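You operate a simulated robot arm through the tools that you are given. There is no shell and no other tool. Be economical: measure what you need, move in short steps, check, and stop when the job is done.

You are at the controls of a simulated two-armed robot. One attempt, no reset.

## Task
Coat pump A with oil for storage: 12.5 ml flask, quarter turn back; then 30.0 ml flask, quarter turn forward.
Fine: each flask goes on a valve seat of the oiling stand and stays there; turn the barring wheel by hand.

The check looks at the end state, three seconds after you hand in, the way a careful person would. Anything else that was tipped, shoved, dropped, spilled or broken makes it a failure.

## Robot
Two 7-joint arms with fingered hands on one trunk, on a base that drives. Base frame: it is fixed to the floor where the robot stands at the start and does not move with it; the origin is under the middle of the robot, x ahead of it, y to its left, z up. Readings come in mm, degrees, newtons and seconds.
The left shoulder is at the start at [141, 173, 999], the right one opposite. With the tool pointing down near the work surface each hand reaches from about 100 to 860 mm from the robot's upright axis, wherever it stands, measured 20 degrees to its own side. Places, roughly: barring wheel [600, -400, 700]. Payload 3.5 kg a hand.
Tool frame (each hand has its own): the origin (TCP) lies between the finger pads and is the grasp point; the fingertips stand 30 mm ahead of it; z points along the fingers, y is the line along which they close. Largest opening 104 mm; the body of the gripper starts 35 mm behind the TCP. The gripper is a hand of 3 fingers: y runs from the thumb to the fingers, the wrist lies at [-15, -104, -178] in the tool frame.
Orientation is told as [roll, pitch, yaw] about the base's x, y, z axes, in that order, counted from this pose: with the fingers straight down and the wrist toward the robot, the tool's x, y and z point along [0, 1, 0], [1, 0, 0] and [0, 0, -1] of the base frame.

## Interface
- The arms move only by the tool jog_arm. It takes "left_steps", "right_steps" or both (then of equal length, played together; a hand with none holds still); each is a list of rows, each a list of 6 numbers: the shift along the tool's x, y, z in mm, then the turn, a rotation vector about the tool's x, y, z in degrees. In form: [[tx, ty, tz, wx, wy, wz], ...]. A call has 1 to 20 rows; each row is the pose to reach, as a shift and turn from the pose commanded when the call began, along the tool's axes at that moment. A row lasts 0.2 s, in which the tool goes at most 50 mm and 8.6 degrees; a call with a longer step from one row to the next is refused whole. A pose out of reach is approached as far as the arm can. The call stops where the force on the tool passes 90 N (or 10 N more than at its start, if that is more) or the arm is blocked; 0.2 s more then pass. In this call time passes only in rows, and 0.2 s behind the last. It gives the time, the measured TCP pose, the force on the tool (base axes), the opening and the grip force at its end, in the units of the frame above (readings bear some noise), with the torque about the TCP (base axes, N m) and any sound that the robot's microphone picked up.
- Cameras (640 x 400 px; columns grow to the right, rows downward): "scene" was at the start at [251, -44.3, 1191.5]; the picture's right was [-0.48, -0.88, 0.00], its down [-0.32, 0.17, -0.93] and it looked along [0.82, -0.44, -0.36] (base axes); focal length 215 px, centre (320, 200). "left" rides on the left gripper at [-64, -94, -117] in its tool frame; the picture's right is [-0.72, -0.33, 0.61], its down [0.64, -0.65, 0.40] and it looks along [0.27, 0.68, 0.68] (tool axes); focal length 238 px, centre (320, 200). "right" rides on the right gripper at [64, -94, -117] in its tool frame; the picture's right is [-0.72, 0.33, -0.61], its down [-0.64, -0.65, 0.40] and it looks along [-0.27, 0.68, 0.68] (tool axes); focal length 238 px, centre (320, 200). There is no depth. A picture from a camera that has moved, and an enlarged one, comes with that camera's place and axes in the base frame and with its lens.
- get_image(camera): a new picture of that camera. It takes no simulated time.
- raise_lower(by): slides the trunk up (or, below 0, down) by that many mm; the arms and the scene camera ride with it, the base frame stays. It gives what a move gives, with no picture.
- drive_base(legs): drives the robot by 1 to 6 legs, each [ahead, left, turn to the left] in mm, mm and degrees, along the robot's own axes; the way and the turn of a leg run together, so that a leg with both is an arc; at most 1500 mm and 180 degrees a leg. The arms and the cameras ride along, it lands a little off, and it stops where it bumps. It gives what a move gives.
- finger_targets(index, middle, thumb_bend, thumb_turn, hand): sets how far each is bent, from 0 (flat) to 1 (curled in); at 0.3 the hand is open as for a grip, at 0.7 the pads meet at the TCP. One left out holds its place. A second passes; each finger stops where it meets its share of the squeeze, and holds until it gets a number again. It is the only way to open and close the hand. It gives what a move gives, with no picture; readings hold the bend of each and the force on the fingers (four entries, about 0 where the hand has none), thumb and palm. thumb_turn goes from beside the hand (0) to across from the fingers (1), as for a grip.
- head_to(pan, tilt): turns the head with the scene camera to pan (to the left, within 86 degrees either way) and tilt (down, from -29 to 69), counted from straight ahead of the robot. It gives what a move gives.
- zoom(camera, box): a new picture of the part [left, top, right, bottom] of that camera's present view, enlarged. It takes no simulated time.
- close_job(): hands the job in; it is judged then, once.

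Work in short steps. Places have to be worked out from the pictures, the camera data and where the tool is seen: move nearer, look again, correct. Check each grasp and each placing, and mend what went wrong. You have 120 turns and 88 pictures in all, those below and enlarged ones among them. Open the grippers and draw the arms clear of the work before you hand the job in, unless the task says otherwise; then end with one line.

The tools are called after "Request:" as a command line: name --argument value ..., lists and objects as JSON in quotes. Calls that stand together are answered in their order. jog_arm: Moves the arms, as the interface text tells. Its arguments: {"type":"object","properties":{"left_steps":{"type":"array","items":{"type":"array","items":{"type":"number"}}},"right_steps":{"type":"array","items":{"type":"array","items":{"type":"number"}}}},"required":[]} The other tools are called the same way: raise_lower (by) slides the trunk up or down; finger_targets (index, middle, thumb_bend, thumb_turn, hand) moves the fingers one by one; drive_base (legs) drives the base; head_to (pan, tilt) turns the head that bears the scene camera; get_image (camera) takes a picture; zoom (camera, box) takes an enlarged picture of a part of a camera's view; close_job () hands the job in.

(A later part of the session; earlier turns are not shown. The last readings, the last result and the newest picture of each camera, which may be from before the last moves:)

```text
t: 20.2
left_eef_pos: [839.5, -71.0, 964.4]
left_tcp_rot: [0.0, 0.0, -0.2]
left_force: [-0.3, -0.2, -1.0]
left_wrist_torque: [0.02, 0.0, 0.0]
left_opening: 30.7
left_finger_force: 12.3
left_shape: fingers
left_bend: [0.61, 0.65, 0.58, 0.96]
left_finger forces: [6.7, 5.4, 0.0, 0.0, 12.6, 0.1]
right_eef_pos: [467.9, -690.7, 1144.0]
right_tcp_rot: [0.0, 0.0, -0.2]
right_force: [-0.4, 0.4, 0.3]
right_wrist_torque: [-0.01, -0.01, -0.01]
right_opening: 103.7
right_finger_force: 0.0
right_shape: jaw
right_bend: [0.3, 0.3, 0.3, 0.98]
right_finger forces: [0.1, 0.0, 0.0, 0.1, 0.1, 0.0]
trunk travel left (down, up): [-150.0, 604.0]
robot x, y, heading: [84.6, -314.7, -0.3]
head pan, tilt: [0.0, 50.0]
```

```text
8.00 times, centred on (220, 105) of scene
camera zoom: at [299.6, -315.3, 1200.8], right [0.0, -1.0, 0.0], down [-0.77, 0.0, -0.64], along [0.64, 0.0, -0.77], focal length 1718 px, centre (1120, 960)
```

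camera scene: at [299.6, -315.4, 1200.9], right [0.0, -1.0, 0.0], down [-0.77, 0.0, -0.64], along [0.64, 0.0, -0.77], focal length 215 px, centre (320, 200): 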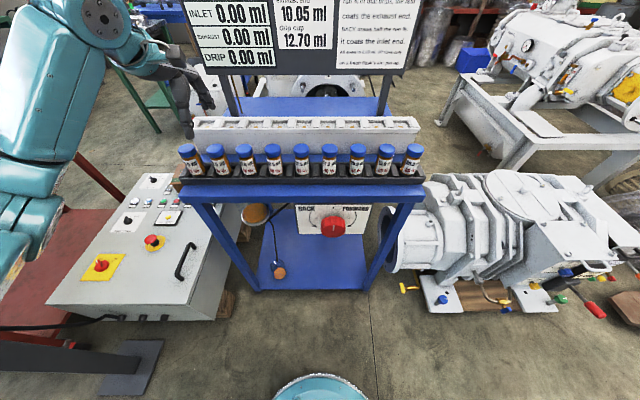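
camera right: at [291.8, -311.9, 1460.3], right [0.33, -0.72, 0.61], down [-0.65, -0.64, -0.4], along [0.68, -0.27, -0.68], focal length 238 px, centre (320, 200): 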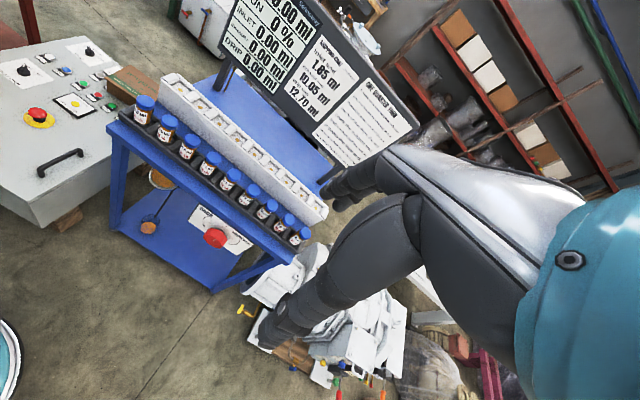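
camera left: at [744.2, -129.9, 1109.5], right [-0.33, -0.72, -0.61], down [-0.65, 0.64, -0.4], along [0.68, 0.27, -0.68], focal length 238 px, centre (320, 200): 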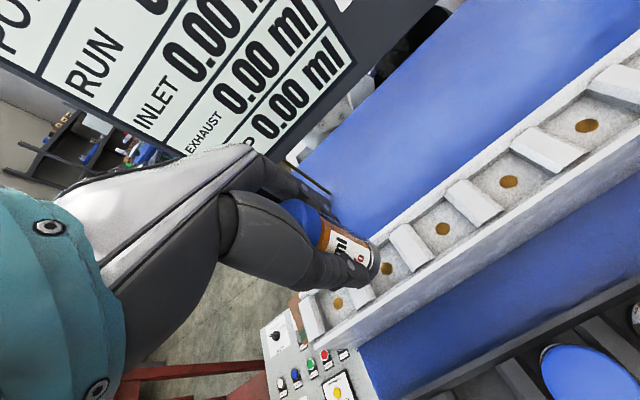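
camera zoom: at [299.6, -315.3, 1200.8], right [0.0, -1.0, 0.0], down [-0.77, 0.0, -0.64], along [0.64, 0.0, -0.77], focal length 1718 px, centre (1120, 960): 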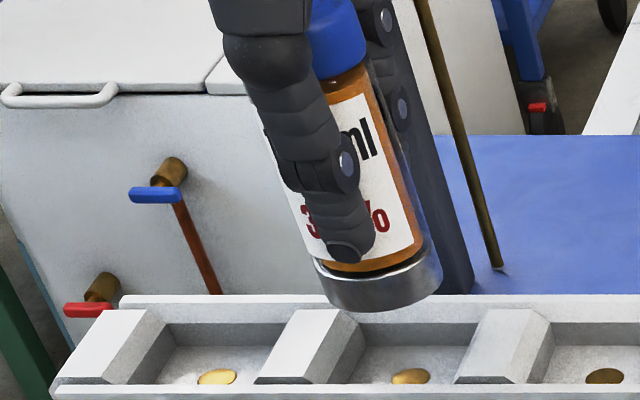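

Flask is close to centred; scene view says 3–4 mm more to -y. I shift and lower in small steps, watching the force.

Request:
jog_arm --left_steps '[[-3, 0, 0, 0, 0, 0], [-3, 0, 8, 0, 0, 0], [-3, 0, 15, 0, 0, 0]]'

Request:
zoom --camera "left" --box '[290, 190, 450, 290]'

Request:
zoom --camera "scene" --box '[180, 80, 260, 130]'

```text
t: 21.0
left_eef_pos: [840.8, -73.7, 948.6]
left_tcp_rot: [0.0, 0.0, -0.1]
left_force: [-0.3, -0.6, -0.2]
left_wrist_torque: [0.01, 0.0, 0.01]
left_opening: 30.6
left_finger_force: 12.8
left_shape: fingers
left_bend: [0.61, 0.65, 0.58, 0.96]
left_finger forces: [6.7, 5.3, 0.0, 0.0, 12.6, 0.0]
right_eef_pos: [467.6, -689.8, 1142.4]
right_tcp_rot: [-0.1, 0.0, -0.2]
right_force: [-0.2, -0.1, 0.9]
right_wrist_torque: [0.0, -0.03, -0.01]
right_opening: 103.8
right_finger_force: 0.0
right_shape: jaw
right_bend: [0.3, 0.3, 0.3, 0.98]
right_finger forces: [0.1, 0.0, 0.0, 0.0, 0.0, 0.0]
trunk travel left (down, up): [-150.0, 604.0]
robot x, y, heading: [81.6, -312.1, -0.7]
head pan, tilt: [0.0, 50.0]
```

```text
4.00 times, centred on (370, 240) of left
camera zoom: at [747.8, -137.7, 1066.1], right [-0.33, -0.72, -0.61], down [-0.65, 0.64, -0.4], along [0.68, 0.27, -0.68], focal length 953 px, centre (120, 40)
```

zoom: 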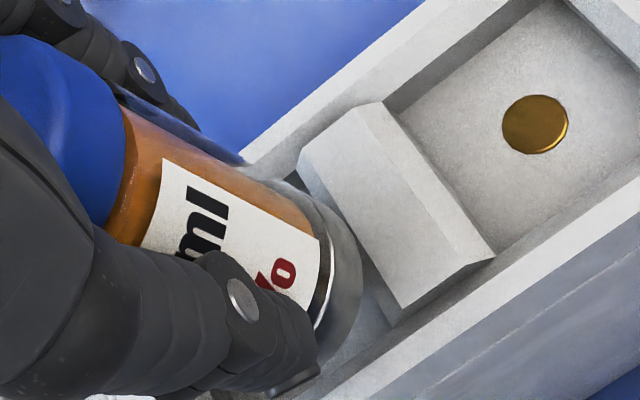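

```text
8.00 times, centred on (220, 105) of scene
camera zoom: at [299.6, -315.4, 1200.8], right [0.0, -1.0, 0.0], down [-0.77, 0.0, -0.64], along [0.64, 0.0, -0.77], focal length 1718 px, centre (1120, 960)
```

zoom: 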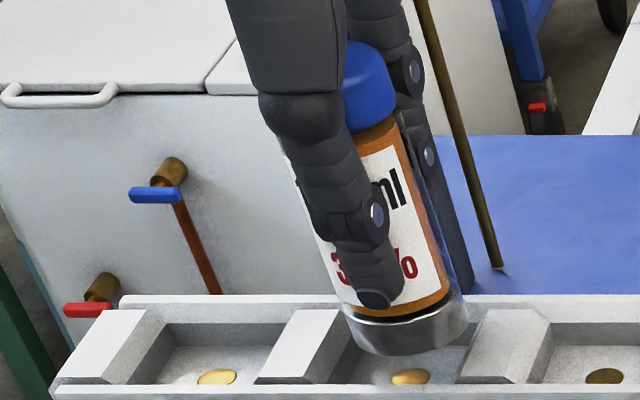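

Slightly over-corrected per the left view; I shift +1.5 mm y and lower gently until contact.

Request:
jog_arm --left_steps '[[1.5, 0, 3, 0, 0, 0], [1.5, 0, 6, 0, 0, 0], [1.5, 0, 9, 0, 0, 0]]'

Request:
zoom --camera "left" --box '[290, 190, 450, 290]'

Request:
zoom --camera "scene" --box '[180, 80, 260, 130]'

```text
t: 21.8
left_eef_pos: [839.3, -72.9, 939.6]
left_tcp_rot: [0.0, -0.1, -0.2]
left_force: [0.4, 0.3, -0.3]
left_wrist_torque: [0.01, 0.03, 0.02]
left_opening: 30.6
left_finger_force: 12.4
left_shape: fingers
left_bend: [0.61, 0.65, 0.58, 0.96]
left_finger forces: [6.9, 5.4, 0.0, 0.1, 12.6, 0.1]
right_eef_pos: [467.2, -690.0, 1144.0]
right_tcp_rot: [0.0, 0.1, -0.2]
right_force: [0.3, -0.4, 0.8]
right_wrist_torque: [0.0, 0.01, 0.0]
right_opening: 103.6
right_finger_force: 0.1
right_shape: jaw
right_bend: [0.3, 0.3, 0.3, 0.98]
right_finger forces: [0.1, 0.0, 0.0, 0.1, 0.0, 0.1]
trunk travel left (down, up): [-150.0, 604.0]
robot x, y, heading: [82.8, -319.0, -0.3]
head pan, tilt: [0.0, 50.0]
```

```text
4.00 times, centred on (370, 240) of left
camera zoom: at [747.5, -136.3, 1057.0], right [-0.33, -0.72, -0.61], down [-0.65, 0.64, -0.4], along [0.68, 0.27, -0.68], focal length 953 px, centre (120, 40)
```

zoom: 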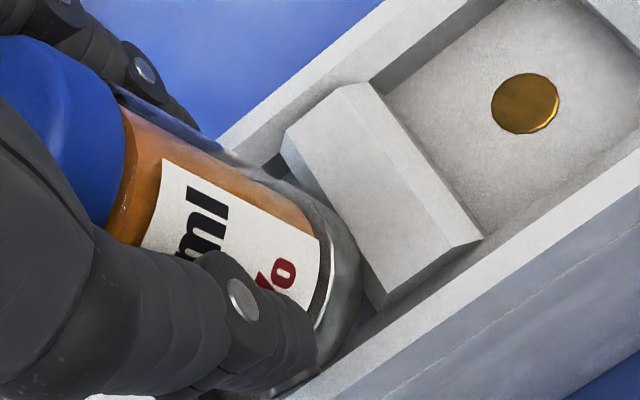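

```text
8.00 times, centred on (220, 105) of scene
camera zoom: at [299.5, -315.4, 1200.9], right [0.0, -1.0, 0.0], down [-0.77, 0.0, -0.64], along [0.64, 0.0, -0.77], focal length 1718 px, centre (1120, 960)
```

zoom: 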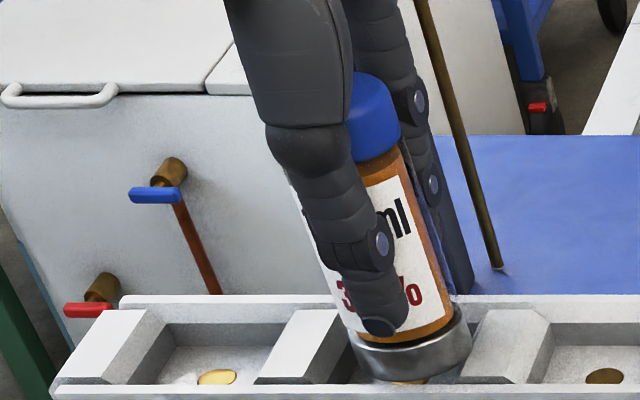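

The ring sits between the dividers now. I keep lowering gently in 2 mm steps to contact.

Request:
jog_arm --left_steps '[[0, 0, 2, 0, 0, 0], [0, 0, 4, 0, 0, 0], [0, 0, 6, 0, 0, 0], [0, 0, 8, 0, 0, 0]]'

Request:
zoom --camera "scene" --box '[180, 80, 260, 130]'

```text
t: 22.8
left_eef_pos: [839.4, -72.5, 936.7]
left_tcp_rot: [0.0, -0.5, -0.1]
left_force: [3.8, 4.3, 19.4]
left_wrist_torque: [-0.01, 0.0, 0.0]
left_opening: 30.3
left_finger_force: 15.6
left_shape: fingers
left_bend: [0.61, 0.65, 0.59, 0.96]
left_finger forces: [9.3, 8.1, 0.1, 0.1, 13.7, 0.0]
right_eef_pos: [465.2, -690.4, 1143.4]
right_tcp_rot: [0.0, -0.2, -0.2]
right_force: [-0.5, -0.4, 0.2]
right_wrist_torque: [0.01, -0.01, 0.0]
right_opening: 103.7
right_finger_force: 0.1
right_shape: jaw
right_bend: [0.3, 0.3, 0.3, 0.98]
right_finger forces: [0.1, 0.1, 0.1, 0.1, 0.0, 0.0]
trunk travel left (down, up): [-150.0, 604.0]
robot x, y, heading: [83.9, -312.1, 0.2]
head pan, tilt: [0.0, 50.0]
```

```text
8.00 times, centred on (220, 105) of scene
camera zoom: at [297.7, -315.4, 1201.5], right [0.0, -1.0, 0.0], down [-0.77, 0.0, -0.64], along [0.64, 0.0, -0.77], focal length 1718 px, centre (1120, 960)
```

zoom: 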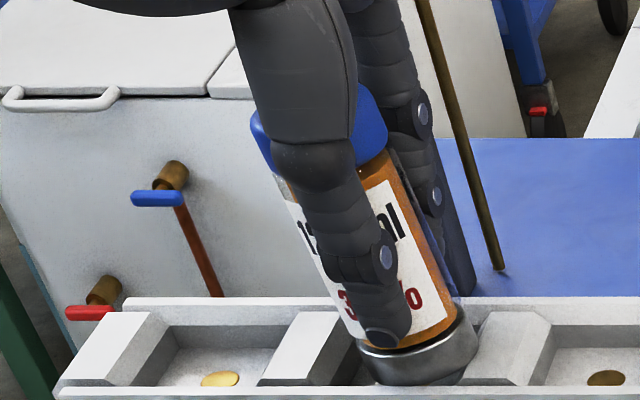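

Contact with 19 N, and the flask seems to be tilting in the grip. I back up 6 mm and look.

Request:
jog_arm --left_steps '[[0, 0, -4, 0, 0, 0], [0, 0, -8, 0, 0, 0]]'

Request:
zoom --camera "scene" --box '[180, 80, 260, 130]'

Request:
zoom --camera "left" --box '[270, 160, 430, 260]'

```text
t: 23.4
left_eef_pos: [839.7, -72.5, 936.6]
left_tcp_rot: [0.0, 0.3, -0.3]
left_force: [5.1, 2.1, 4.1]
left_wrist_torque: [0.04, -0.26, -0.01]
left_opening: 30.7
left_finger_force: 14.8
left_shape: fingers
left_bend: [0.61, 0.64, 0.6, 0.96]
left_finger forces: [9.4, 7.7, 0.0, 0.0, 11.8, 0.0]
right_eef_pos: [466.9, -691.7, 1141.8]
right_tcp_rot: [0.0, 0.1, -0.3]
right_force: [-0.5, 0.7, 0.5]
right_wrist_torque: [0.03, -0.01, -0.02]
right_opening: 104.0
right_finger_force: 0.1
right_shape: jaw
right_bend: [0.3, 0.3, 0.3, 0.98]
right_finger forces: [0.0, 0.0, 0.0, 0.0, 0.1, 0.0]
trunk travel left (down, up): [-150.0, 604.0]
robot x, y, heading: [82.3, -315.5, -0.1]
head pan, tilt: [0.0, 50.0]
```

```text
8.00 times, centred on (220, 105) of scene
camera zoom: at [299.6, -315.4, 1200.6], right [0.0, -1.0, 0.0], down [-0.77, 0.0, -0.64], along [0.64, 0.0, -0.77], focal length 1718 px, centre (1120, 960)
```

zoom: 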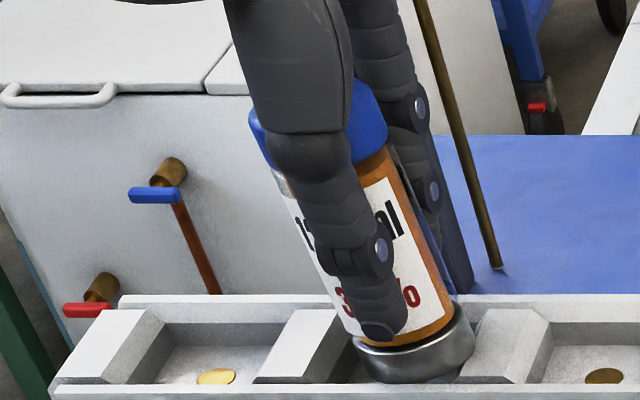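

```text
4.00 times, centred on (350, 210) of left
camera zoom: at [747.8, -136.2, 1055.2], right [-0.33, -0.72, -0.61], down [-0.65, 0.64, -0.4], along [0.68, 0.27, -0.68], focal length 953 px, centre (200, 160)
```

zoom: 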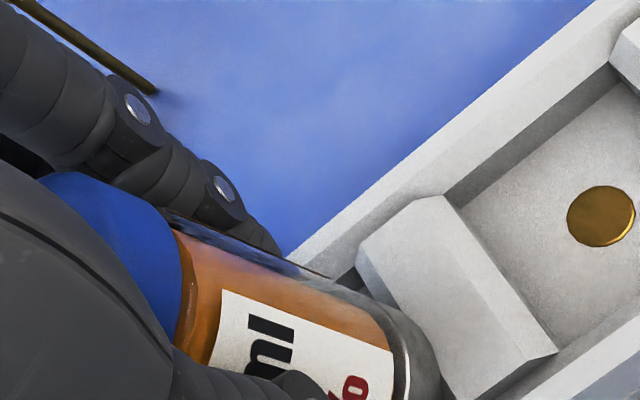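

The ring seems caught on the right divider with the flask leaning ~5°. I lift slightly, and rotate the hand +4° about its closing axis with a -2 mm shift, bringing the base ~+2 mm in y and upright.

Request:
jog_arm --left_steps '[[0, 0, -4, 0, 0, 0], [-2, 0, -4, 0, 4, 0]]'

Request:
zoom --camera "scene" --box '[180, 80, 260, 130]'

```text
t: 24.0
left_eef_pos: [839.8, -74.9, 942.3]
left_tcp_rot: [4.0, 0.1, -0.2]
left_force: [0.3, 0.1, -1.1]
left_wrist_torque: [-0.04, 0.04, 0.01]
left_opening: 30.4
left_finger_force: 12.8
left_shape: fingers
left_bend: [0.61, 0.65, 0.6, 0.96]
left_finger forces: [7.4, 5.8, 0.1, 0.0, 12.9, 0.1]
right_eef_pos: [467.4, -690.1, 1143.4]
right_tcp_rot: [0.1, 0.1, -0.2]
right_force: [-0.4, 0.5, -0.6]
right_wrist_torque: [-0.01, 0.0, -0.05]
right_opening: 103.4
right_finger_force: 0.0
right_shape: jaw
right_bend: [0.3, 0.3, 0.3, 0.98]
right_finger forces: [0.0, 0.0, 0.0, 0.1, 0.0, 0.0]
trunk travel left (down, up): [-150.0, 604.0]
robot x, y, heading: [82.9, -315.9, -0.2]
head pan, tilt: [0.0, 50.0]
```

```text
8.00 times, centred on (220, 105) of scene
camera zoom: at [299.5, -315.6, 1200.8], right [0.0, -1.0, 0.0], down [-0.77, 0.0, -0.64], along [0.64, 0.0, -0.77], focal length 1718 px, centre (1120, 960)
```

zoom: 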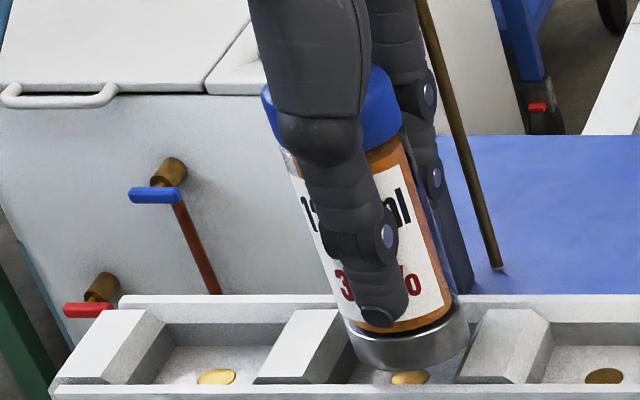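

Free of contact, and the base now looks centred over the pin. I lower gently again.

Request:
jog_arm --left_steps '[[0.3, 0, 3, 0, 0, 0], [0.5, 0, 6, 0, 0, 0], [0.5, 0, 8, 0, 0, 0], [0.5, 0, 10, 0, 0, 0]]'

Request:
zoom --camera "scene" --box '[180, 80, 260, 130]'

```text
t: 25.0
left_eef_pos: [840.3, -73.7, 935.8]
left_tcp_rot: [4.0, -0.4, -0.1]
left_force: [4.0, 2.7, 11.4]
left_wrist_torque: [0.08, 0.01, 0.01]
left_opening: 30.3
left_finger_force: 14.9
left_shape: fingers
left_bend: [0.61, 0.65, 0.6, 0.96]
left_finger forces: [8.2, 8.1, 0.1, 0.1, 12.5, 0.0]
right_eef_pos: [466.3, -689.9, 1144.0]
right_tcp_rot: [0.1, -0.1, -0.1]
right_force: [0.4, 0.0, 0.0]
right_wrist_torque: [-0.01, 0.01, -0.02]
right_opening: 103.9
right_finger_force: 0.1
right_shape: jaw
right_bend: [0.3, 0.3, 0.3, 0.98]
right_finger forces: [0.1, 0.1, 0.0, 0.1, 0.0, 0.0]
trunk travel left (down, up): [-150.0, 604.0]
robot x, y, heading: [82.8, -314.4, -0.4]
head pan, tilt: [0.0, 50.0]
```

```text
8.00 times, centred on (220, 105) of scene
camera zoom: at [298.6, -315.4, 1201.3], right [0.0, -1.0, 0.0], down [-0.77, 0.0, -0.64], along [0.64, 0.0, -0.77], focal length 1718 px, centre (1120, 960)
```

zoom: 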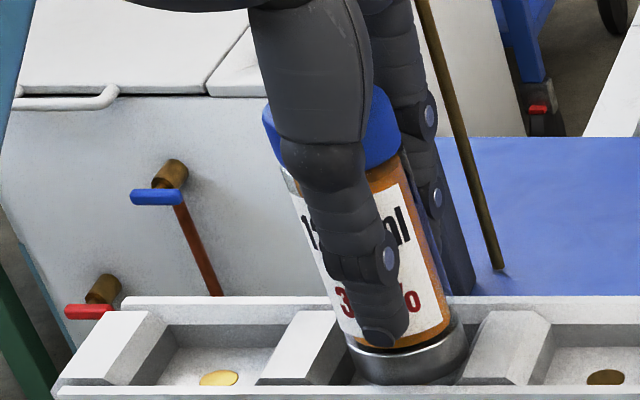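

Contact at 11 N with some +x push. I check with the left camera whether the ring rides on a lip and whether the display reacts.

Request:
get_image --camera "left"

Request:
zoom --camera "left" --box '[310, 220, 390, 270]'

```text
40 pictures are left
camera left: at [747.1, -144.7, 1048.1], right [-0.32, -0.67, -0.66], down [-0.65, 0.67, -0.36], along [0.69, 0.31, -0.65], focal length 238 px, centre (320, 200)
```

left: 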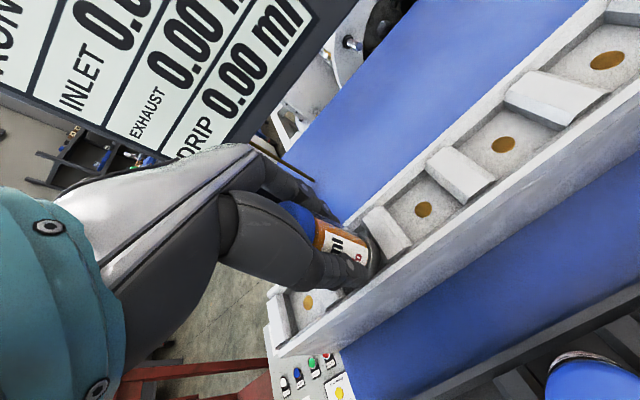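

```text
8.00 times, centred on (350, 245) of left
camera zoom: at [747.1, -144.7, 1048.1], right [-0.32, -0.67, -0.66], down [-0.65, 0.67, -0.36], along [0.69, 0.31, -0.65], focal length 1907 px, centre (80, -160)
```

zoom: 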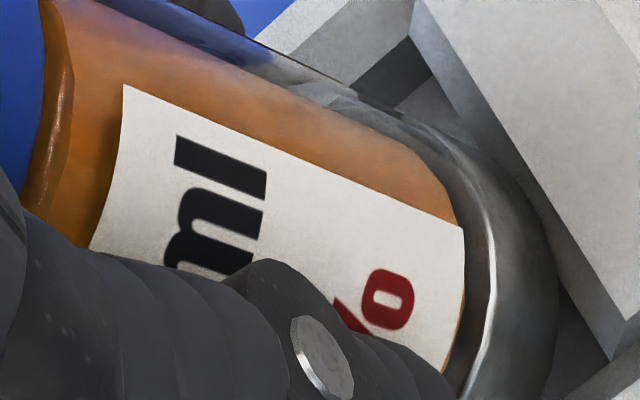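

The ring appears down inside the recess. I ease the lowering force by 1 mm and open the fingers modestly so the flask settles.

Request:
jog_arm --left_steps '[[0, 0, -3, 0, 0, 0]]'

Request:
finger_targets --hand "left" --index 0.5 --middle 0.5 --thumb_bend 0.5

Request:
zoom --camera "scene" --box '[180, 80, 260, 130]'

```text
t: 25.4
left_eef_pos: [839.9, -73.5, 936.6]
left_tcp_rot: [4.1, -0.1, -0.1]
left_force: [6.4, 4.3, 11.5]
left_wrist_torque: [0.11, -0.23, 0.01]
left_opening: 30.2
left_finger_force: 14.4
left_shape: fingers
left_bend: [0.6, 0.64, 0.6, 0.96]
left_finger forces: [9.2, 8.9, 0.0, 0.0, 11.6, 0.0]
right_eef_pos: [466.9, -689.6, 1143.3]
right_tcp_rot: [0.0, 0.0, -0.4]
right_force: [-0.1, -0.1, -0.3]
right_wrist_torque: [-0.01, 0.01, 0.0]
right_opening: 103.9
right_finger_force: 0.0
right_shape: jaw
right_bend: [0.3, 0.3, 0.3, 0.98]
right_finger forces: [0.0, 0.0, 0.0, 0.0, 0.1, 0.0]
trunk travel left (down, up): [-150.0, 604.0]
robot x, y, heading: [82.8, -312.5, -0.5]
head pan, tilt: [0.0, 50.0]
```

```text
t: 26.4
left_eef_pos: [841.5, -74.2, 934.7]
left_tcp_rot: [4.0, -0.1, -0.3]
left_force: [0.4, -0.4, 0.0]
left_wrist_torque: [0.01, -0.01, -0.02]
left_opening: 51.7
left_finger_force: 0.0
left_shape: fingers
left_bend: [0.5, 0.5, 0.5, 0.97]
left_finger forces: [0.0, 0.0, 0.1, 0.0, 0.1, 0.0]
right_eef_pos: [467.4, -690.5, 1142.6]
right_tcp_rot: [0.1, -0.1, -0.2]
right_force: [0.7, 0.4, -0.9]
right_wrist_torque: [0.0, -0.01, 0.0]
right_opening: 103.9
right_finger_force: 0.0
right_shape: jaw
right_bend: [0.3, 0.3, 0.3, 0.98]
right_finger forces: [0.0, 0.0, 0.0, 0.1, 0.0, 0.0]
trunk travel left (down, up): [-150.0, 604.0]
robot x, y, heading: [82.4, -314.3, -0.4]
head pan, tilt: [0.0, 50.0]
```

```text
8.00 times, centred on (220, 105) of scene
camera zoom: at [299.5, -315.4, 1200.9], right [0.0, -1.0, 0.0], down [-0.77, 0.0, -0.64], along [0.64, 0.0, -0.77], focal length 1718 px, centre (1120, 960)
```

zoom: 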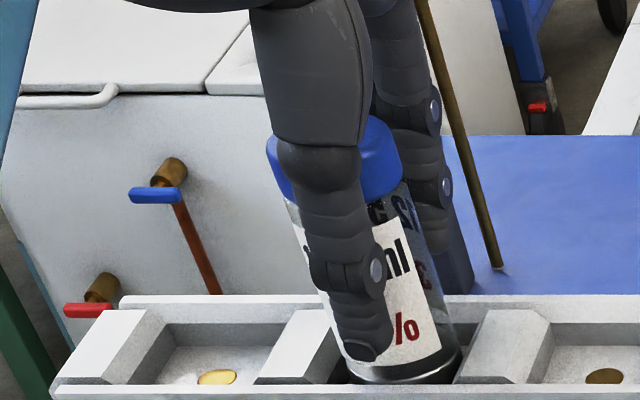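

The flask dropped fully and emptied. I open a bit more, lift the hand straight away, retract, and tilt the head up to read the board.

Request:
finger_targets --hand "left" --index 0.42 --middle 0.42 --thumb_bend 0.42

Request:
jog_arm --left_steps '[[0, 0, -30, 0, 0, 0], [0, 0, -65, 0, 0, 0], [3, 0, -105, 0, -2, 0], [6, -30, -130, 0, -4, 0], [20, -75, -130, 0, -4, 0], [40, -120, -130, 0, -4, 0], [60, -165, -130, 0, -4, 0], [60, -200, -130, 0, -4, 0]]'

Request:
head_to --pan 0 --tilt 32

Request:
get_image --camera "scene"

```text
t: 27.4
left_eef_pos: [841.0, -74.4, 934.4]
left_tcp_rot: [3.9, -0.1, -0.2]
left_force: [-0.1, 0.3, 0.2]
left_wrist_torque: [0.06, 0.04, -0.01]
left_opening: 72.4
left_finger_force: 0.1
left_shape: fingers
left_bend: [0.42, 0.42, 0.42, 0.97]
left_finger forces: [0.0, 0.1, 0.0, 0.0, 0.0, 0.0]
right_eef_pos: [467.3, -689.7, 1143.9]
right_tcp_rot: [-0.1, 0.0, -0.3]
right_force: [0.2, -0.2, 0.4]
right_wrist_torque: [-0.01, 0.02, 0.02]
right_opening: 103.9
right_finger_force: 0.0
right_shape: jaw
right_bend: [0.3, 0.3, 0.3, 0.98]
right_finger forces: [0.0, 0.1, 0.1, 0.0, 0.0, 0.0]
trunk travel left (down, up): [-150.0, 604.0]
robot x, y, heading: [82.0, -312.1, -0.2]
head pan, tilt: [0.0, 50.0]
```

```text
t: 29.2
left_eef_pos: [640.3, -22.9, 1068.2]
left_tcp_rot: [0.0, 0.1, -0.2]
left_force: [0.7, 0.5, 0.1]
left_wrist_torque: [-0.02, -0.01, -0.02]
left_opening: 72.7
left_finger_force: 0.1
left_shape: fingers
left_bend: [0.42, 0.42, 0.42, 0.97]
left_finger forces: [0.0, 0.1, 0.1, 0.0, 0.1, 0.0]
right_eef_pos: [466.6, -690.3, 1144.0]
right_tcp_rot: [0.0, 0.0, -0.2]
right_force: [-0.2, -0.6, -0.3]
right_wrist_torque: [0.0, 0.01, -0.01]
right_opening: 103.5
right_finger_force: 0.0
right_shape: jaw
right_bend: [0.3, 0.3, 0.3, 0.98]
right_finger forces: [0.0, 0.1, 0.0, 0.0, 0.0, 0.0]
trunk travel left (down, up): [-150.0, 604.0]
robot x, y, heading: [81.3, -315.7, -0.4]
head pan, tilt: [0.0, 50.0]
```

```text
t: 30.1
left_eef_pos: [640.6, -22.1, 1068.2]
left_tcp_rot: [0.1, 0.0, -0.2]
left_force: [-0.5, -0.3, -0.2]
left_wrist_torque: [0.04, 0.01, 0.01]
left_opening: 72.5
left_finger_force: 0.0
left_shape: fingers
left_bend: [0.42, 0.42, 0.42, 0.97]
left_finger forces: [0.0, 0.0, 0.1, 0.0, 0.1, 0.0]
right_eef_pos: [466.8, -690.3, 1143.6]
right_tcp_rot: [0.0, 0.0, -0.2]
right_force: [0.3, 0.4, 0.4]
right_wrist_torque: [0.01, -0.02, -0.01]
right_opening: 103.7
right_finger_force: 0.0
right_shape: jaw
right_bend: [0.3, 0.3, 0.3, 0.98]
right_finger forces: [0.0, 0.0, 0.1, 0.1, 0.1, 0.0]
trunk travel left (down, up): [-150.0, 604.0]
robot x, y, heading: [80.7, -313.6, -0.2]
head pan, tilt: [0.0, 32.0]
```

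```text
37 pictures are left
camera scene: at [312.0, -315.4, 1227.2], right [0.0, -1.0, 0.0], down [-0.53, 0.0, -0.85], along [0.85, 0.0, -0.53], focal length 215 px, centre (320, 200)
```

scene: 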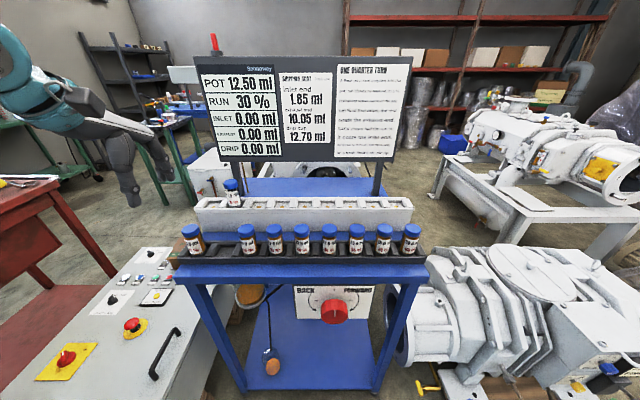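

The board shows POT 12.50 ml, RUN 30 %, and a red pin is up. Now the wheel: I reorient the right hand so its fingers point forward (+x), wrist to the lower right, on the way to the front of the wheel.

Request:
jog_arm --right_steps '[[20, -3, 20, -7.07, -2.93, -2.93], [40, -6, 40, -14.15, -5.87, -5.87], [60, -9, 60, -21.2, -8.8, -8.8], [80, -12, 80, -28.3, -11.7, -11.7], [100, -15, 100, -35.4, -14.7, -14.7], [120, -18, 120, -42.5, -17.6, -17.6], [140, -21, 140, -49.5, -20.5, -20.5], [160, -24, 160, -56.6, -23.5, -23.5], [180, -27, 180, -63.7, -26.4, -26.4], [200, -30, 200, -70.7, -29.3, -29.3], [220, -33, 220, -77.8, -32.3, -32.3], [240, -36, 240, -84.9, -35.2, -35.2]]'

Request:
get_image --camera "right"

Request:
head_to --pan 0 --tilt 45

Request:
get_image --camera "scene"

```text
t: 32.6
left_eef_pos: [642.7, -22.5, 1067.9]
left_tcp_rot: [0.0, 0.1, -0.1]
left_force: [0.8, 0.2, -0.2]
left_wrist_torque: [-0.02, 0.03, 0.0]
left_opening: 72.5
left_finger_force: 0.0
left_shape: fingers
left_bend: [0.42, 0.42, 0.42, 0.97]
left_finger forces: [0.0, 0.0, 0.0, 0.1, 0.0, 0.0]
right_eef_pos: [515.7, -650.5, 1049.5]
right_tcp_rot: [-87.8, -45.4, 89.5]
right_force: [-0.1, 0.9, -0.2]
right_wrist_torque: [-0.03, 0.0, 0.01]
right_opening: 103.9
right_finger_force: 0.1
right_shape: jaw
right_bend: [0.3, 0.3, 0.3, 0.97]
right_finger forces: [0.0, 0.1, 0.1, 0.1, 0.0, 0.0]
right hand out of reach, approached as far as the arm can: row 3, 4, 5, 6, 7, 8, 9, 10, 11, 12
trunk travel left (down, up): [-150.0, 604.0]
robot x, y, heading: [80.8, -315.8, -0.3]
head pan, tilt: [0.0, 32.0]
```

```text
36 pictures are left
camera right: at [396.0, -675.4, 941.7], right [-0.59, -0.29, 0.75], down [0.42, -0.91, -0.03], along [0.69, 0.3, 0.66], focal length 238 px, centre (320, 200)
```

right: 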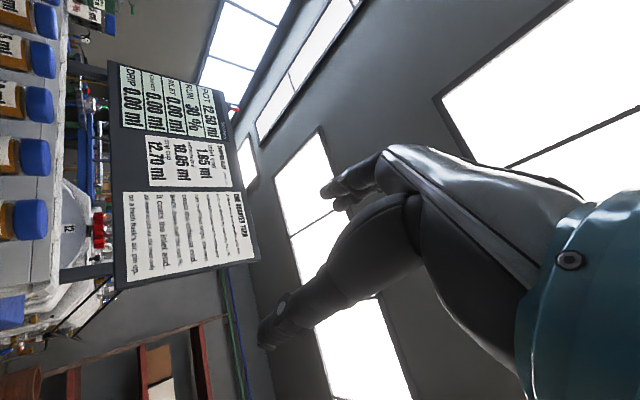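

```text
t: 33.4
left_eef_pos: [641.8, -22.3, 1068.9]
left_tcp_rot: [0.0, 0.0, -0.2]
left_force: [-0.1, -0.4, -0.1]
left_wrist_torque: [0.01, 0.0, 0.01]
left_opening: 72.4
left_finger_force: 0.1
left_shape: fingers
left_bend: [0.42, 0.42, 0.42, 0.97]
left_finger forces: [0.1, 0.0, 0.0, 0.0, 0.0, 0.0]
right_eef_pos: [515.4, -650.7, 1049.9]
right_tcp_rot: [-87.6, -45.5, 89.5]
right_force: [0.8, 0.5, -0.3]
right_wrist_torque: [-0.02, 0.02, 0.0]
right_opening: 103.6
right_finger_force: 0.0
right_shape: jaw
right_bend: [0.3, 0.3, 0.3, 0.97]
right_finger forces: [0.0, 0.0, 0.1, 0.0, 0.1, 0.0]
trunk travel left (down, up): [-150.0, 604.0]
robot x, y, heading: [82.8, -314.4, -0.1]
head pan, tilt: [0.0, 45.0]
```

```text
35 pictures are left
camera scene: at [303.8, -315.4, 1207.8], right [0.0, -1.0, 0.0], down [-0.71, 0.0, -0.71], along [0.71, 0.0, -0.71], focal length 215 px, centre (320, 200)
```

scene: 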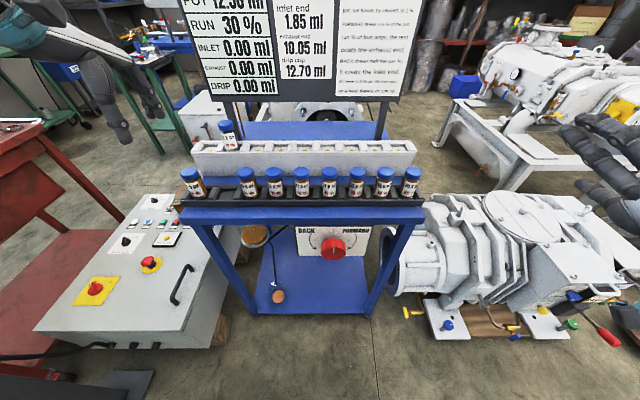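

Orientation is right, but the hand was too near the shoulder for the target point. I continue toward (480,-356,700), which lies farther from the shoulder.

Request:
jog_arm --right_steps '[[35, -12, 8, 0, 0, 0], [70, -25, 16, 0, 0, 0], [105, -38, 25, 0, 0, 0], [140, -50, 33, 0, 0, 0], [175, -63, 42, 0, 0, 0], [208, -75, 50, 0, 0, 0]]'

Request:
get_image --camera "scene"

```text
t: 34.8
left_eef_pos: [642.3, -22.8, 1069.1]
left_tcp_rot: [0.0, 0.0, -0.3]
left_force: [0.5, -0.3, -0.8]
left_wrist_torque: [-0.04, -0.01, -0.02]
left_opening: 72.4
left_finger_force: 0.0
left_shape: fingers
left_bend: [0.42, 0.42, 0.42, 0.97]
left_finger forces: [0.0, 0.0, 0.0, 0.0, 0.1, 0.0]
right_eef_pos: [515.1, -656.4, 1058.8]
right_tcp_rot: [-89.8, -45.1, 89.8]
right_force: [0.1, 0.7, 0.3]
right_wrist_torque: [0.0, 0.01, 0.02]
right_opening: 104.2
right_finger_force: 0.1
right_shape: jaw
right_bend: [0.3, 0.3, 0.3, 0.97]
right_finger forces: [0.0, 0.1, 0.0, 0.0, 0.0, 0.0]
right hand out of reach, approached as far as the arm can: row 1, 2, 3, 4, 5, 6
trunk travel left (down, up): [-150.0, 604.0]
robot x, y, heading: [79.3, -312.4, -0.3]
head pan, tilt: [0.0, 45.0]
```

```text
34 pictures are left
camera scene: at [303.8, -315.4, 1207.8], right [0.0, -1.0, 0.0], down [-0.71, 0.0, -0.71], along [0.71, 0.0, -0.71], focal length 215 px, centre (320, 200)
```

scene: 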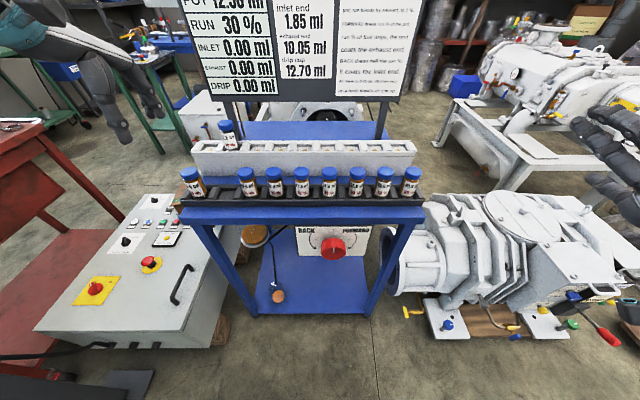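

The wrist-below posture limits the arm. I roll the hand about its pointing axis by -45° (wrist to the right) to get to a more natural posture.

Request:
jog_arm --right_steps '[[0, 0, 0, 0, 0, -8], [0, 0, 0, 0, 0, -16], [0, 0, 0, 0, 0, -24], [0, 0, 0, 0, 0, -32], [0, 0, 0, 0, 0, -40], [0, 0, 0, 0, 0, -45]]'

```text
t: 36.2
left_eef_pos: [641.3, -23.0, 1070.1]
left_tcp_rot: [-0.1, 0.0, -0.2]
left_force: [0.4, 0.0, 0.1]
left_wrist_torque: [0.01, -0.01, -0.03]
left_opening: 72.5
left_finger_force: 0.1
left_shape: fingers
left_bend: [0.42, 0.42, 0.42, 0.97]
left_finger forces: [0.0, 0.1, 0.0, 0.0, 0.1, 0.0]
right_eef_pos: [511.7, -647.1, 1100.0]
right_tcp_rot: [-89.6, -19.2, 90.0]
right_force: [0.1, 0.6, 0.3]
right_wrist_torque: [0.01, 0.0, -0.03]
right_opening: 103.9
right_finger_force: 0.1
right_shape: jaw
right_bend: [0.3, 0.3, 0.3, 0.97]
right_finger forces: [0.0, 0.0, 0.1, 0.1, 0.0, 0.0]
right hand out of reach, approached as far as the arm can: row 1, 2, 3, 4, 5, 6
trunk travel left (down, up): [-150.0, 604.0]
robot x, y, heading: [79.4, -315.6, -0.0]
head pan, tilt: [0.0, 45.0]
```

I reconsider: for the right hand, palm-down (fingers forward, thumb below) to palm-left is the natural range. I roll back +90° so the palm faces down.

Request:
jog_arm --right_steps '[[0, 0, 0, 0, 0, 8.3], [0, 0, 0, 0, 0, 16.6], [0, 0, 0, 0, 0, 25], [0, 0, 0, 0, 0, 33], [0, 0, 0, 0, 0, 41], [0, 0, 0, 0, 0, 49], [0, 0, 0, 0, 0, 57], [0, 0, 0, 0, 0, 65], [0, 0, 0, 0, 0, 73], [0, 0, 0, 0, 0, 81], [0, 0, 0, 0, 0, 90], [0, 0, 0, 0, 0, 98], [0, 0, 0, 0, 0, 106]]'

Request:
get_image --camera "scene"

```text
refused: row 11 steps farther than a row can; nothing moved
```

```text
33 pictures are left
camera scene: at [303.7, -315.4, 1207.8], right [0.0, -1.0, 0.0], down [-0.71, 0.0, -0.71], along [0.71, 0.0, -0.71], focal length 215 px, centre (320, 200)
```

scene: 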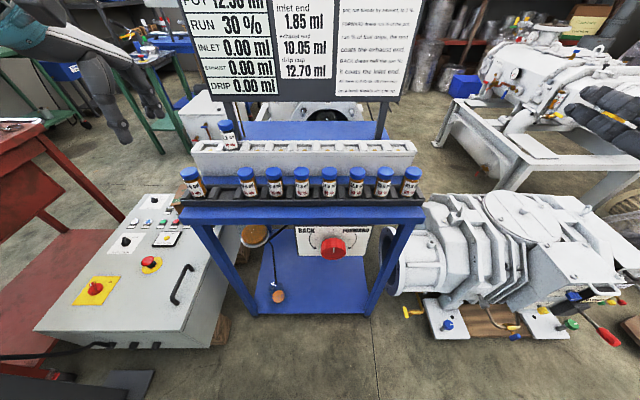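

One row was too big; I repeat with even 8° rows.

Request:
jog_arm --right_steps '[[0, 0, 0, 0, 0, 8], [0, 0, 0, 0, 0, 16], [0, 0, 0, 0, 0, 24], [0, 0, 0, 0, 0, 32], [0, 0, 0, 0, 0, 40], [0, 0, 0, 0, 0, 48], [0, 0, 0, 0, 0, 56], [0, 0, 0, 0, 0, 64], [0, 0, 0, 0, 0, 72], [0, 0, 0, 0, 0, 80], [0, 0, 0, 0, 0, 88], [0, 0, 0, 0, 0, 96], [0, 0, 0, 0, 0, 104]]'

```text
t: 39.0
left_eef_pos: [641.9, -21.9, 1069.0]
left_tcp_rot: [-0.1, -0.1, -0.2]
left_force: [0.2, 0.3, -0.2]
left_wrist_torque: [0.03, -0.03, 0.01]
left_opening: 72.4
left_finger_force: 0.1
left_shape: fingers
left_bend: [0.42, 0.42, 0.42, 0.97]
left_finger forces: [0.1, 0.0, 0.0, 0.1, 0.1, 0.1]
right_eef_pos: [590.8, -669.1, 1068.6]
right_tcp_rot: [89.4, -56.8, -89.3]
right_force: [0.2, 0.2, 0.0]
right_wrist_torque: [0.02, 0.01, -0.04]
right_opening: 104.2
right_finger_force: 0.0
right_shape: jaw
right_bend: [0.3, 0.3, 0.3, 0.97]
right_finger forces: [0.0, 0.0, 0.1, 0.0, 0.1, 0.1]
right hand out of reach, approached as far as the arm can: row 2, 3, 4, 5, 6, 7, 8, 9, 10, 11, 12, 13
trunk travel left (down, up): [-150.0, 604.0]
robot x, y, heading: [82.9, -316.5, -0.1]
head pan, tilt: [0.0, 45.0]
```

The commanded pose follows the reached one; orientation is now palm down-left as wanted. I move to about (540,-356,700), in front of the wheel.

Request:
jog_arm --right_steps '[[5, -40, -4, 0, 0, 0], [10, -80, -8, 0, 0, 0], [15, -120, -12, 0, 0, 0], [20, -160, -17, 0, 0, 0], [25, -200, -21, 0, 0, 0], [31, -240, -25, 0, 0, 0], [36, -280, -30, 0, 0, 0], [41, -320, -34, 0, 0, 0], [46, -360, -38, 0, 0, 0], [51, -400, -42, 0, 0, 0], [56, -440, -47, 0, 0, 0], [61, -480, -51, 0, 0, 0]]'

Request:
get_image --camera "scene"

```text
t: 39.6
left_eef_pos: [640.8, -22.7, 1068.2]
left_tcp_rot: [0.1, 0.0, -0.1]
left_force: [0.1, -0.4, 0.1]
left_wrist_torque: [0.02, -0.03, 0.01]
left_opening: 72.5
left_finger_force: 0.1
left_shape: fingers
left_bend: [0.42, 0.42, 0.42, 0.97]
left_finger forces: [0.0, 0.1, 0.1, 0.0, 0.0, 0.1]
right_eef_pos: [578.9, -626.0, 1103.0]
right_tcp_rot: [116.4, -58.5, -112.7]
right_force: [0.5, -0.3, 0.0]
right_wrist_torque: [0.0, -0.02, 0.0]
right_opening: 104.0
right_finger_force: 0.0
right_shape: jaw
right_bend: [0.3, 0.3, 0.3, 0.97]
right_finger forces: [0.0, 0.0, 0.1, 0.0, 0.0, 0.0]
right hand out of reach, approached as far as the arm can: row 3
trunk travel left (down, up): [-150.0, 604.0]
robot x, y, heading: [84.7, -318.1, -0.3]
head pan, tilt: [0.0, 45.0]
stopped in row 3 (right hand): the arm was blocked; the commanded pose is now the measured one
```

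```text
32 pictures are left
camera scene: at [303.7, -315.6, 1207.8], right [0.0, -1.0, 0.0], down [-0.71, 0.0, -0.71], along [0.71, 0.0, -0.71], focal length 215 px, centre (320, 200)
```

scene: 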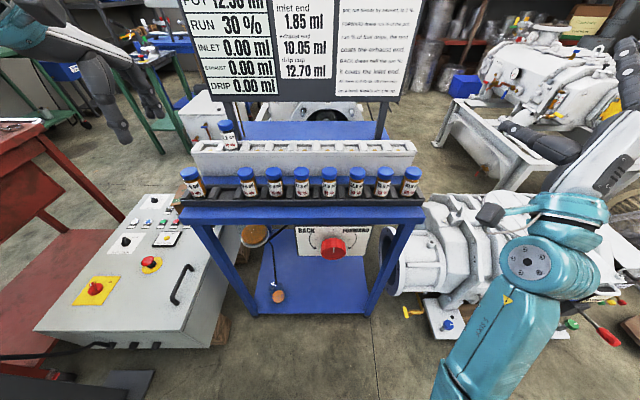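

The arm is in a cramped posture. I back the base 150 mm, lower the trunk 120 mm so the forearms come level with the wheel, then look.

Request:
drive_base --legs '[[-150, 0, 0]]'

Request:
raise_lower --by -120

Request:
jog_arm --right_steps '[[5, -20, 10, 0, 0, 0], [10, -45, 20, 0, 0, 0], [15, -70, 30, 0, 0, 0], [15, -100, 30, 0, 0, 0]]'

Request:
get_image --camera "scene"

```text
t: 41.0
left_eef_pos: [488.4, -21.7, 1069.7]
left_tcp_rot: [0.0, 0.1, 0.0]
left_force: [0.2, 0.1, 0.0]
left_wrist_torque: [-0.03, 0.0, 0.0]
left_opening: 72.8
left_finger_force: 0.1
left_shape: fingers
left_bend: [0.42, 0.42, 0.42, 0.97]
left_finger forces: [0.0, 0.0, 0.0, 0.0, 0.0, 0.1]
right_eef_pos: [427.8, -624.2, 1103.1]
right_tcp_rot: [116.1, -58.4, -112.5]
right_force: [-0.8, 0.6, -0.2]
right_wrist_torque: [0.02, 0.01, 0.02]
right_opening: 104.1
right_finger_force: 0.2
right_shape: jaw
right_bend: [0.3, 0.3, 0.3, 0.97]
right_finger forces: [0.0, 0.0, 0.1, 0.1, 0.1, 0.1]
trunk travel left (down, up): [-150.0, 604.0]
robot x, y, heading: [-72.4, -311.5, 0.1]
head pan, tilt: [0.0, 45.0]
```

```text
t: 42.5
left_eef_pos: [488.6, -19.5, 950.2]
left_tcp_rot: [0.0, -0.1, 0.2]
left_force: [0.1, -0.3, 0.9]
left_wrist_torque: [0.0, -0.07, -0.02]
left_opening: 72.5
left_finger_force: 0.1
left_shape: fingers
left_bend: [0.42, 0.42, 0.42, 0.97]
left_finger forces: [0.0, 0.0, 0.0, 0.1, 0.1, 0.0]
right_eef_pos: [476.7, -625.6, 931.3]
right_tcp_rot: [101.8, -60.6, -100.2]
right_force: [-0.3, 0.3, 0.2]
right_wrist_torque: [-0.01, 0.0, 0.01]
right_opening: 104.0
right_finger_force: 0.0
right_shape: jaw
right_bend: [0.3, 0.3, 0.3, 0.97]
right_finger forces: [0.0, 0.0, 0.1, 0.1, 0.1, 0.0]
trunk travel left (down, up): [-30.0, 724.0]
robot x, y, heading: [-70.1, -319.2, 0.1]
head pan, tilt: [0.0, 45.0]
```

```text
t: 43.5
left_eef_pos: [487.6, -21.2, 949.3]
left_tcp_rot: [0.0, 0.1, -0.1]
left_force: [1.4, 0.9, -0.5]
left_wrist_torque: [0.02, -0.02, -0.04]
left_opening: 72.4
left_finger_force: 0.1
left_shape: fingers
left_bend: [0.42, 0.42, 0.42, 0.97]
left_finger forces: [0.0, 0.0, 0.0, 0.0, 0.1, 0.1]
right_eef_pos: [508.7, -596.1, 842.2]
right_tcp_rot: [102.3, -60.3, -99.8]
right_force: [0.7, -0.3, -0.4]
right_wrist_torque: [0.06, 0.01, -0.02]
right_opening: 104.0
right_finger_force: 0.1
right_shape: jaw
right_bend: [0.3, 0.3, 0.3, 0.97]
right_finger forces: [0.1, 0.0, 0.1, 0.1, 0.0, 0.0]
right hand out of reach, approached as far as the arm can: row 1, 2, 3, 4
trunk travel left (down, up): [-30.0, 724.0]
robot x, y, heading: [-70.6, -315.4, -0.0]
head pan, tilt: [0.0, 45.0]
```

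```text
31 pictures are left
camera scene: at [223.8, -314.4, 1079.9], right [0.0, -1.0, 0.0], down [-0.71, 0.0, -0.71], along [0.71, 0.0, -0.71], focal length 215 px, centre (320, 200)
```

scene: 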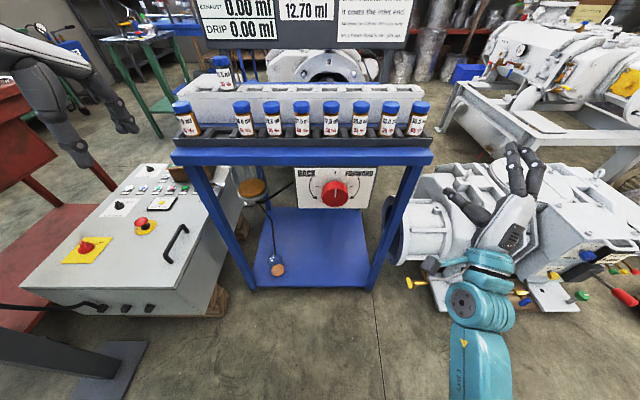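

The posture is good now. I move in front of the wheel, levelling the fingers on the way.

Request:
jog_arm --right_steps '[[22, -32, -3, 0.7, -0.5, 0], [44, -64, -5, 1.4, -1.0, 0], [65, -96, -8, 2.1, -1.6, 0], [87, -128, -10, 2.8, -2.2, 0], [108, -160, -13, 3.5, -2.7, 0], [130, -191, -16, 4.2, -3.2, 0], [151, -222, -18, 4.9, -3.8, 0]]'

Request:
get_image --camera "scene"

```text
t: 45.1
left_eef_pos: [491.2, -19.6, 947.9]
left_tcp_rot: [0.0, 0.3, 0.0]
left_force: [0.9, -0.2, 0.2]
left_wrist_torque: [0.01, 0.04, 0.06]
left_opening: 72.3
left_finger_force: 0.0
left_shape: fingers
left_bend: [0.42, 0.42, 0.42, 0.97]
left_finger forces: [0.0, 0.1, 0.1, 0.0, 0.1, 0.0]
right_eef_pos: [524.4, -510.9, 632.6]
right_tcp_rot: [92.7, -58.3, -90.6]
right_force: [0.5, -0.8, -0.7]
right_wrist_torque: [-0.03, -0.06, -0.02]
right_opening: 104.2
right_finger_force: 0.0
right_shape: jaw
right_bend: [0.3, 0.3, 0.3, 0.97]
right_finger forces: [0.0, 0.1, 0.0, 0.0, 0.0, 0.1]
right hand out of reach, approached as far as the arm can: row 1, 2, 3, 4, 5, 6, 7
trunk travel left (down, up): [-30.0, 724.0]
robot x, y, heading: [-66.6, -316.0, -0.1]
head pan, tilt: [0.0, 45.0]
```

```text
30 pictures are left
camera scene: at [225.5, -313.7, 1079.2], right [0.0, -1.0, 0.0], down [-0.71, 0.0, -0.71], along [0.71, 0.0, -0.71], focal length 215 px, centre (320, 200)
```

scene: 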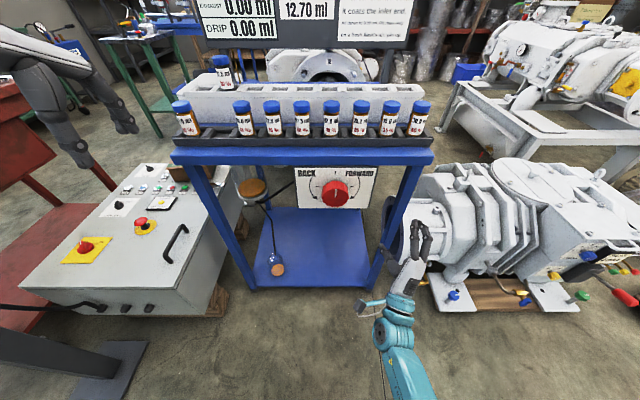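

The hand is at (524,-511,633) with the right orientation; moving the base left 153 mm and trunk up 63 mm keeps this good posture and puts it in front of the wheel.

Request:
drive_base --legs '[[0, 153, 0]]'

Request:
raise_lower --by 63

Request:
get_image --camera "right"

Request:
get_image --camera "scene"

```text
t: 46.5
left_eef_pos: [489.9, 128.5, 950.4]
left_tcp_rot: [0.0, -0.1, -0.2]
left_force: [-0.1, -0.8, 0.7]
left_wrist_torque: [0.01, -0.04, -0.01]
left_opening: 72.5
left_finger_force: 0.1
left_shape: fingers
left_bend: [0.42, 0.42, 0.42, 0.97]
left_finger forces: [0.0, 0.1, 0.0, 0.0, 0.0, 0.0]
right_eef_pos: [523.7, -362.3, 632.9]
right_tcp_rot: [93.0, -58.1, -91.2]
right_force: [0.4, 0.6, 0.0]
right_wrist_torque: [-0.01, 0.0, 0.0]
right_opening: 104.1
right_finger_force: 0.1
right_shape: jaw
right_bend: [0.3, 0.3, 0.3, 0.97]
right_finger forces: [0.0, 0.0, 0.0, 0.1, 0.0, 0.0]
trunk travel left (down, up): [-30.0, 724.0]
robot x, y, heading: [-67.6, -162.1, -0.3]
head pan, tilt: [0.0, 45.0]
```

```text
t: 47.5
left_eef_pos: [490.9, 128.5, 1012.0]
left_tcp_rot: [0.0, 0.1, -0.2]
left_force: [0.7, 0.3, 0.6]
left_wrist_torque: [0.0, -0.02, 0.0]
left_opening: 72.4
left_finger_force: 0.0
left_shape: fingers
left_bend: [0.42, 0.42, 0.42, 0.97]
left_finger forces: [0.1, 0.0, 0.1, 0.0, 0.1, 0.0]
right_eef_pos: [523.9, -362.0, 695.4]
right_tcp_rot: [92.8, -58.0, -91.0]
right_force: [-0.7, -0.3, 0.2]
right_wrist_torque: [0.01, 0.01, -0.02]
right_opening: 103.8
right_finger_force: 0.0
right_shape: jaw
right_bend: [0.3, 0.3, 0.3, 0.97]
right_finger forces: [0.0, 0.1, 0.1, 0.0, 0.1, 0.0]
trunk travel left (down, up): [-93.0, 661.0]
robot x, y, heading: [-70.9, -160.3, -0.3]
head pan, tilt: [0.0, 45.0]
```

```text
29 pictures are left
camera right: at [404.8, -262.7, 646.2], right [-0.59, -0.8, -0.12], down [0.43, -0.19, -0.88], along [0.68, -0.57, 0.46], focal length 238 px, centre (320, 200)
```

right: 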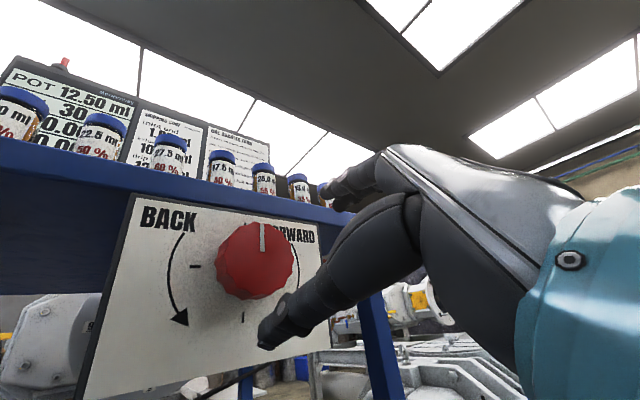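

```text
28 pictures are left
camera scene: at [185.9, -163.7, 1147.3], right [0.0, -1.0, 0.0], down [-0.71, 0.0, -0.71], along [0.71, 0.0, -0.71], focal length 215 px, centre (320, 200)
```

scene: 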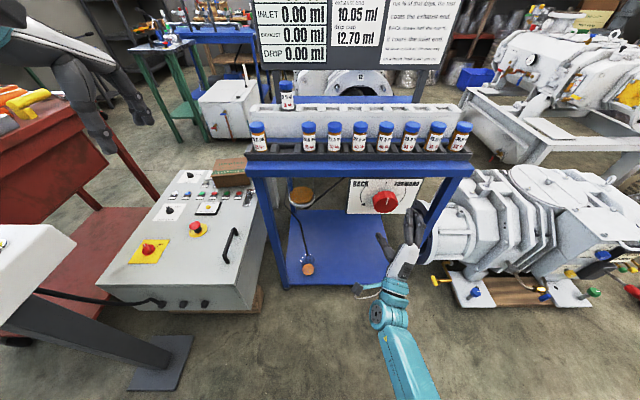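

Clear view: the wheel centre is near (620,-355,703), its mark pointing up. I align and roll the hand +50° (palm left) as the start of the back turn.

Request:
jog_arm --right_steps '[[10, 3, 0, 0, 0, 8], [10, 3, 0, 0, 0, 16], [10, 3, 0, 0, 0, 24], [10, 3, 0, 0, 0, 32], [10, 3, 0, 0, 0, 40], [10, 3, 0, 0, 0, 48], [10, 3, 0, 0, 0, 50]]'

Request:
get_image --camera "right"

```text
t: 48.6
left_eef_pos: [489.0, 128.4, 1012.1]
left_tcp_rot: [0.0, 0.0, -0.1]
left_force: [0.2, 0.3, -0.1]
left_wrist_torque: [-0.01, -0.02, -0.01]
left_opening: 72.6
left_finger_force: 0.0
left_shape: fingers
left_bend: [0.42, 0.42, 0.42, 0.97]
left_finger forces: [0.0, 0.1, 0.0, 0.1, 0.0, 0.0]
right_eef_pos: [533.6, -400.9, 716.3]
right_tcp_rot: [94.1, -33.4, -90.3]
right_force: [1.2, 0.0, 0.5]
right_wrist_torque: [-0.02, 0.01, 0.02]
right_opening: 104.0
right_finger_force: 0.0
right_shape: jaw
right_bend: [0.3, 0.3, 0.3, 0.97]
right_finger forces: [0.0, 0.0, 0.1, 0.1, 0.0, 0.0]
trunk travel left (down, up): [-93.0, 661.0]
robot x, y, heading: [-67.8, -163.2, -0.2]
head pan, tilt: [0.0, 45.0]
stopped in row 5 (right hand): the arm was blocked; the commanded pose is now the measured one
```

```text
27 pictures are left
camera right: at [412.2, -292.6, 711.2], right [-0.56, -0.69, -0.45], down [0.45, 0.21, -0.87], along [0.69, -0.69, 0.2], focal length 238 px, centre (320, 200)
```

right: 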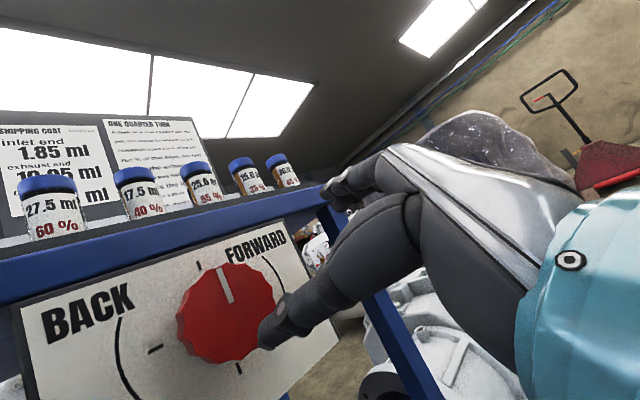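

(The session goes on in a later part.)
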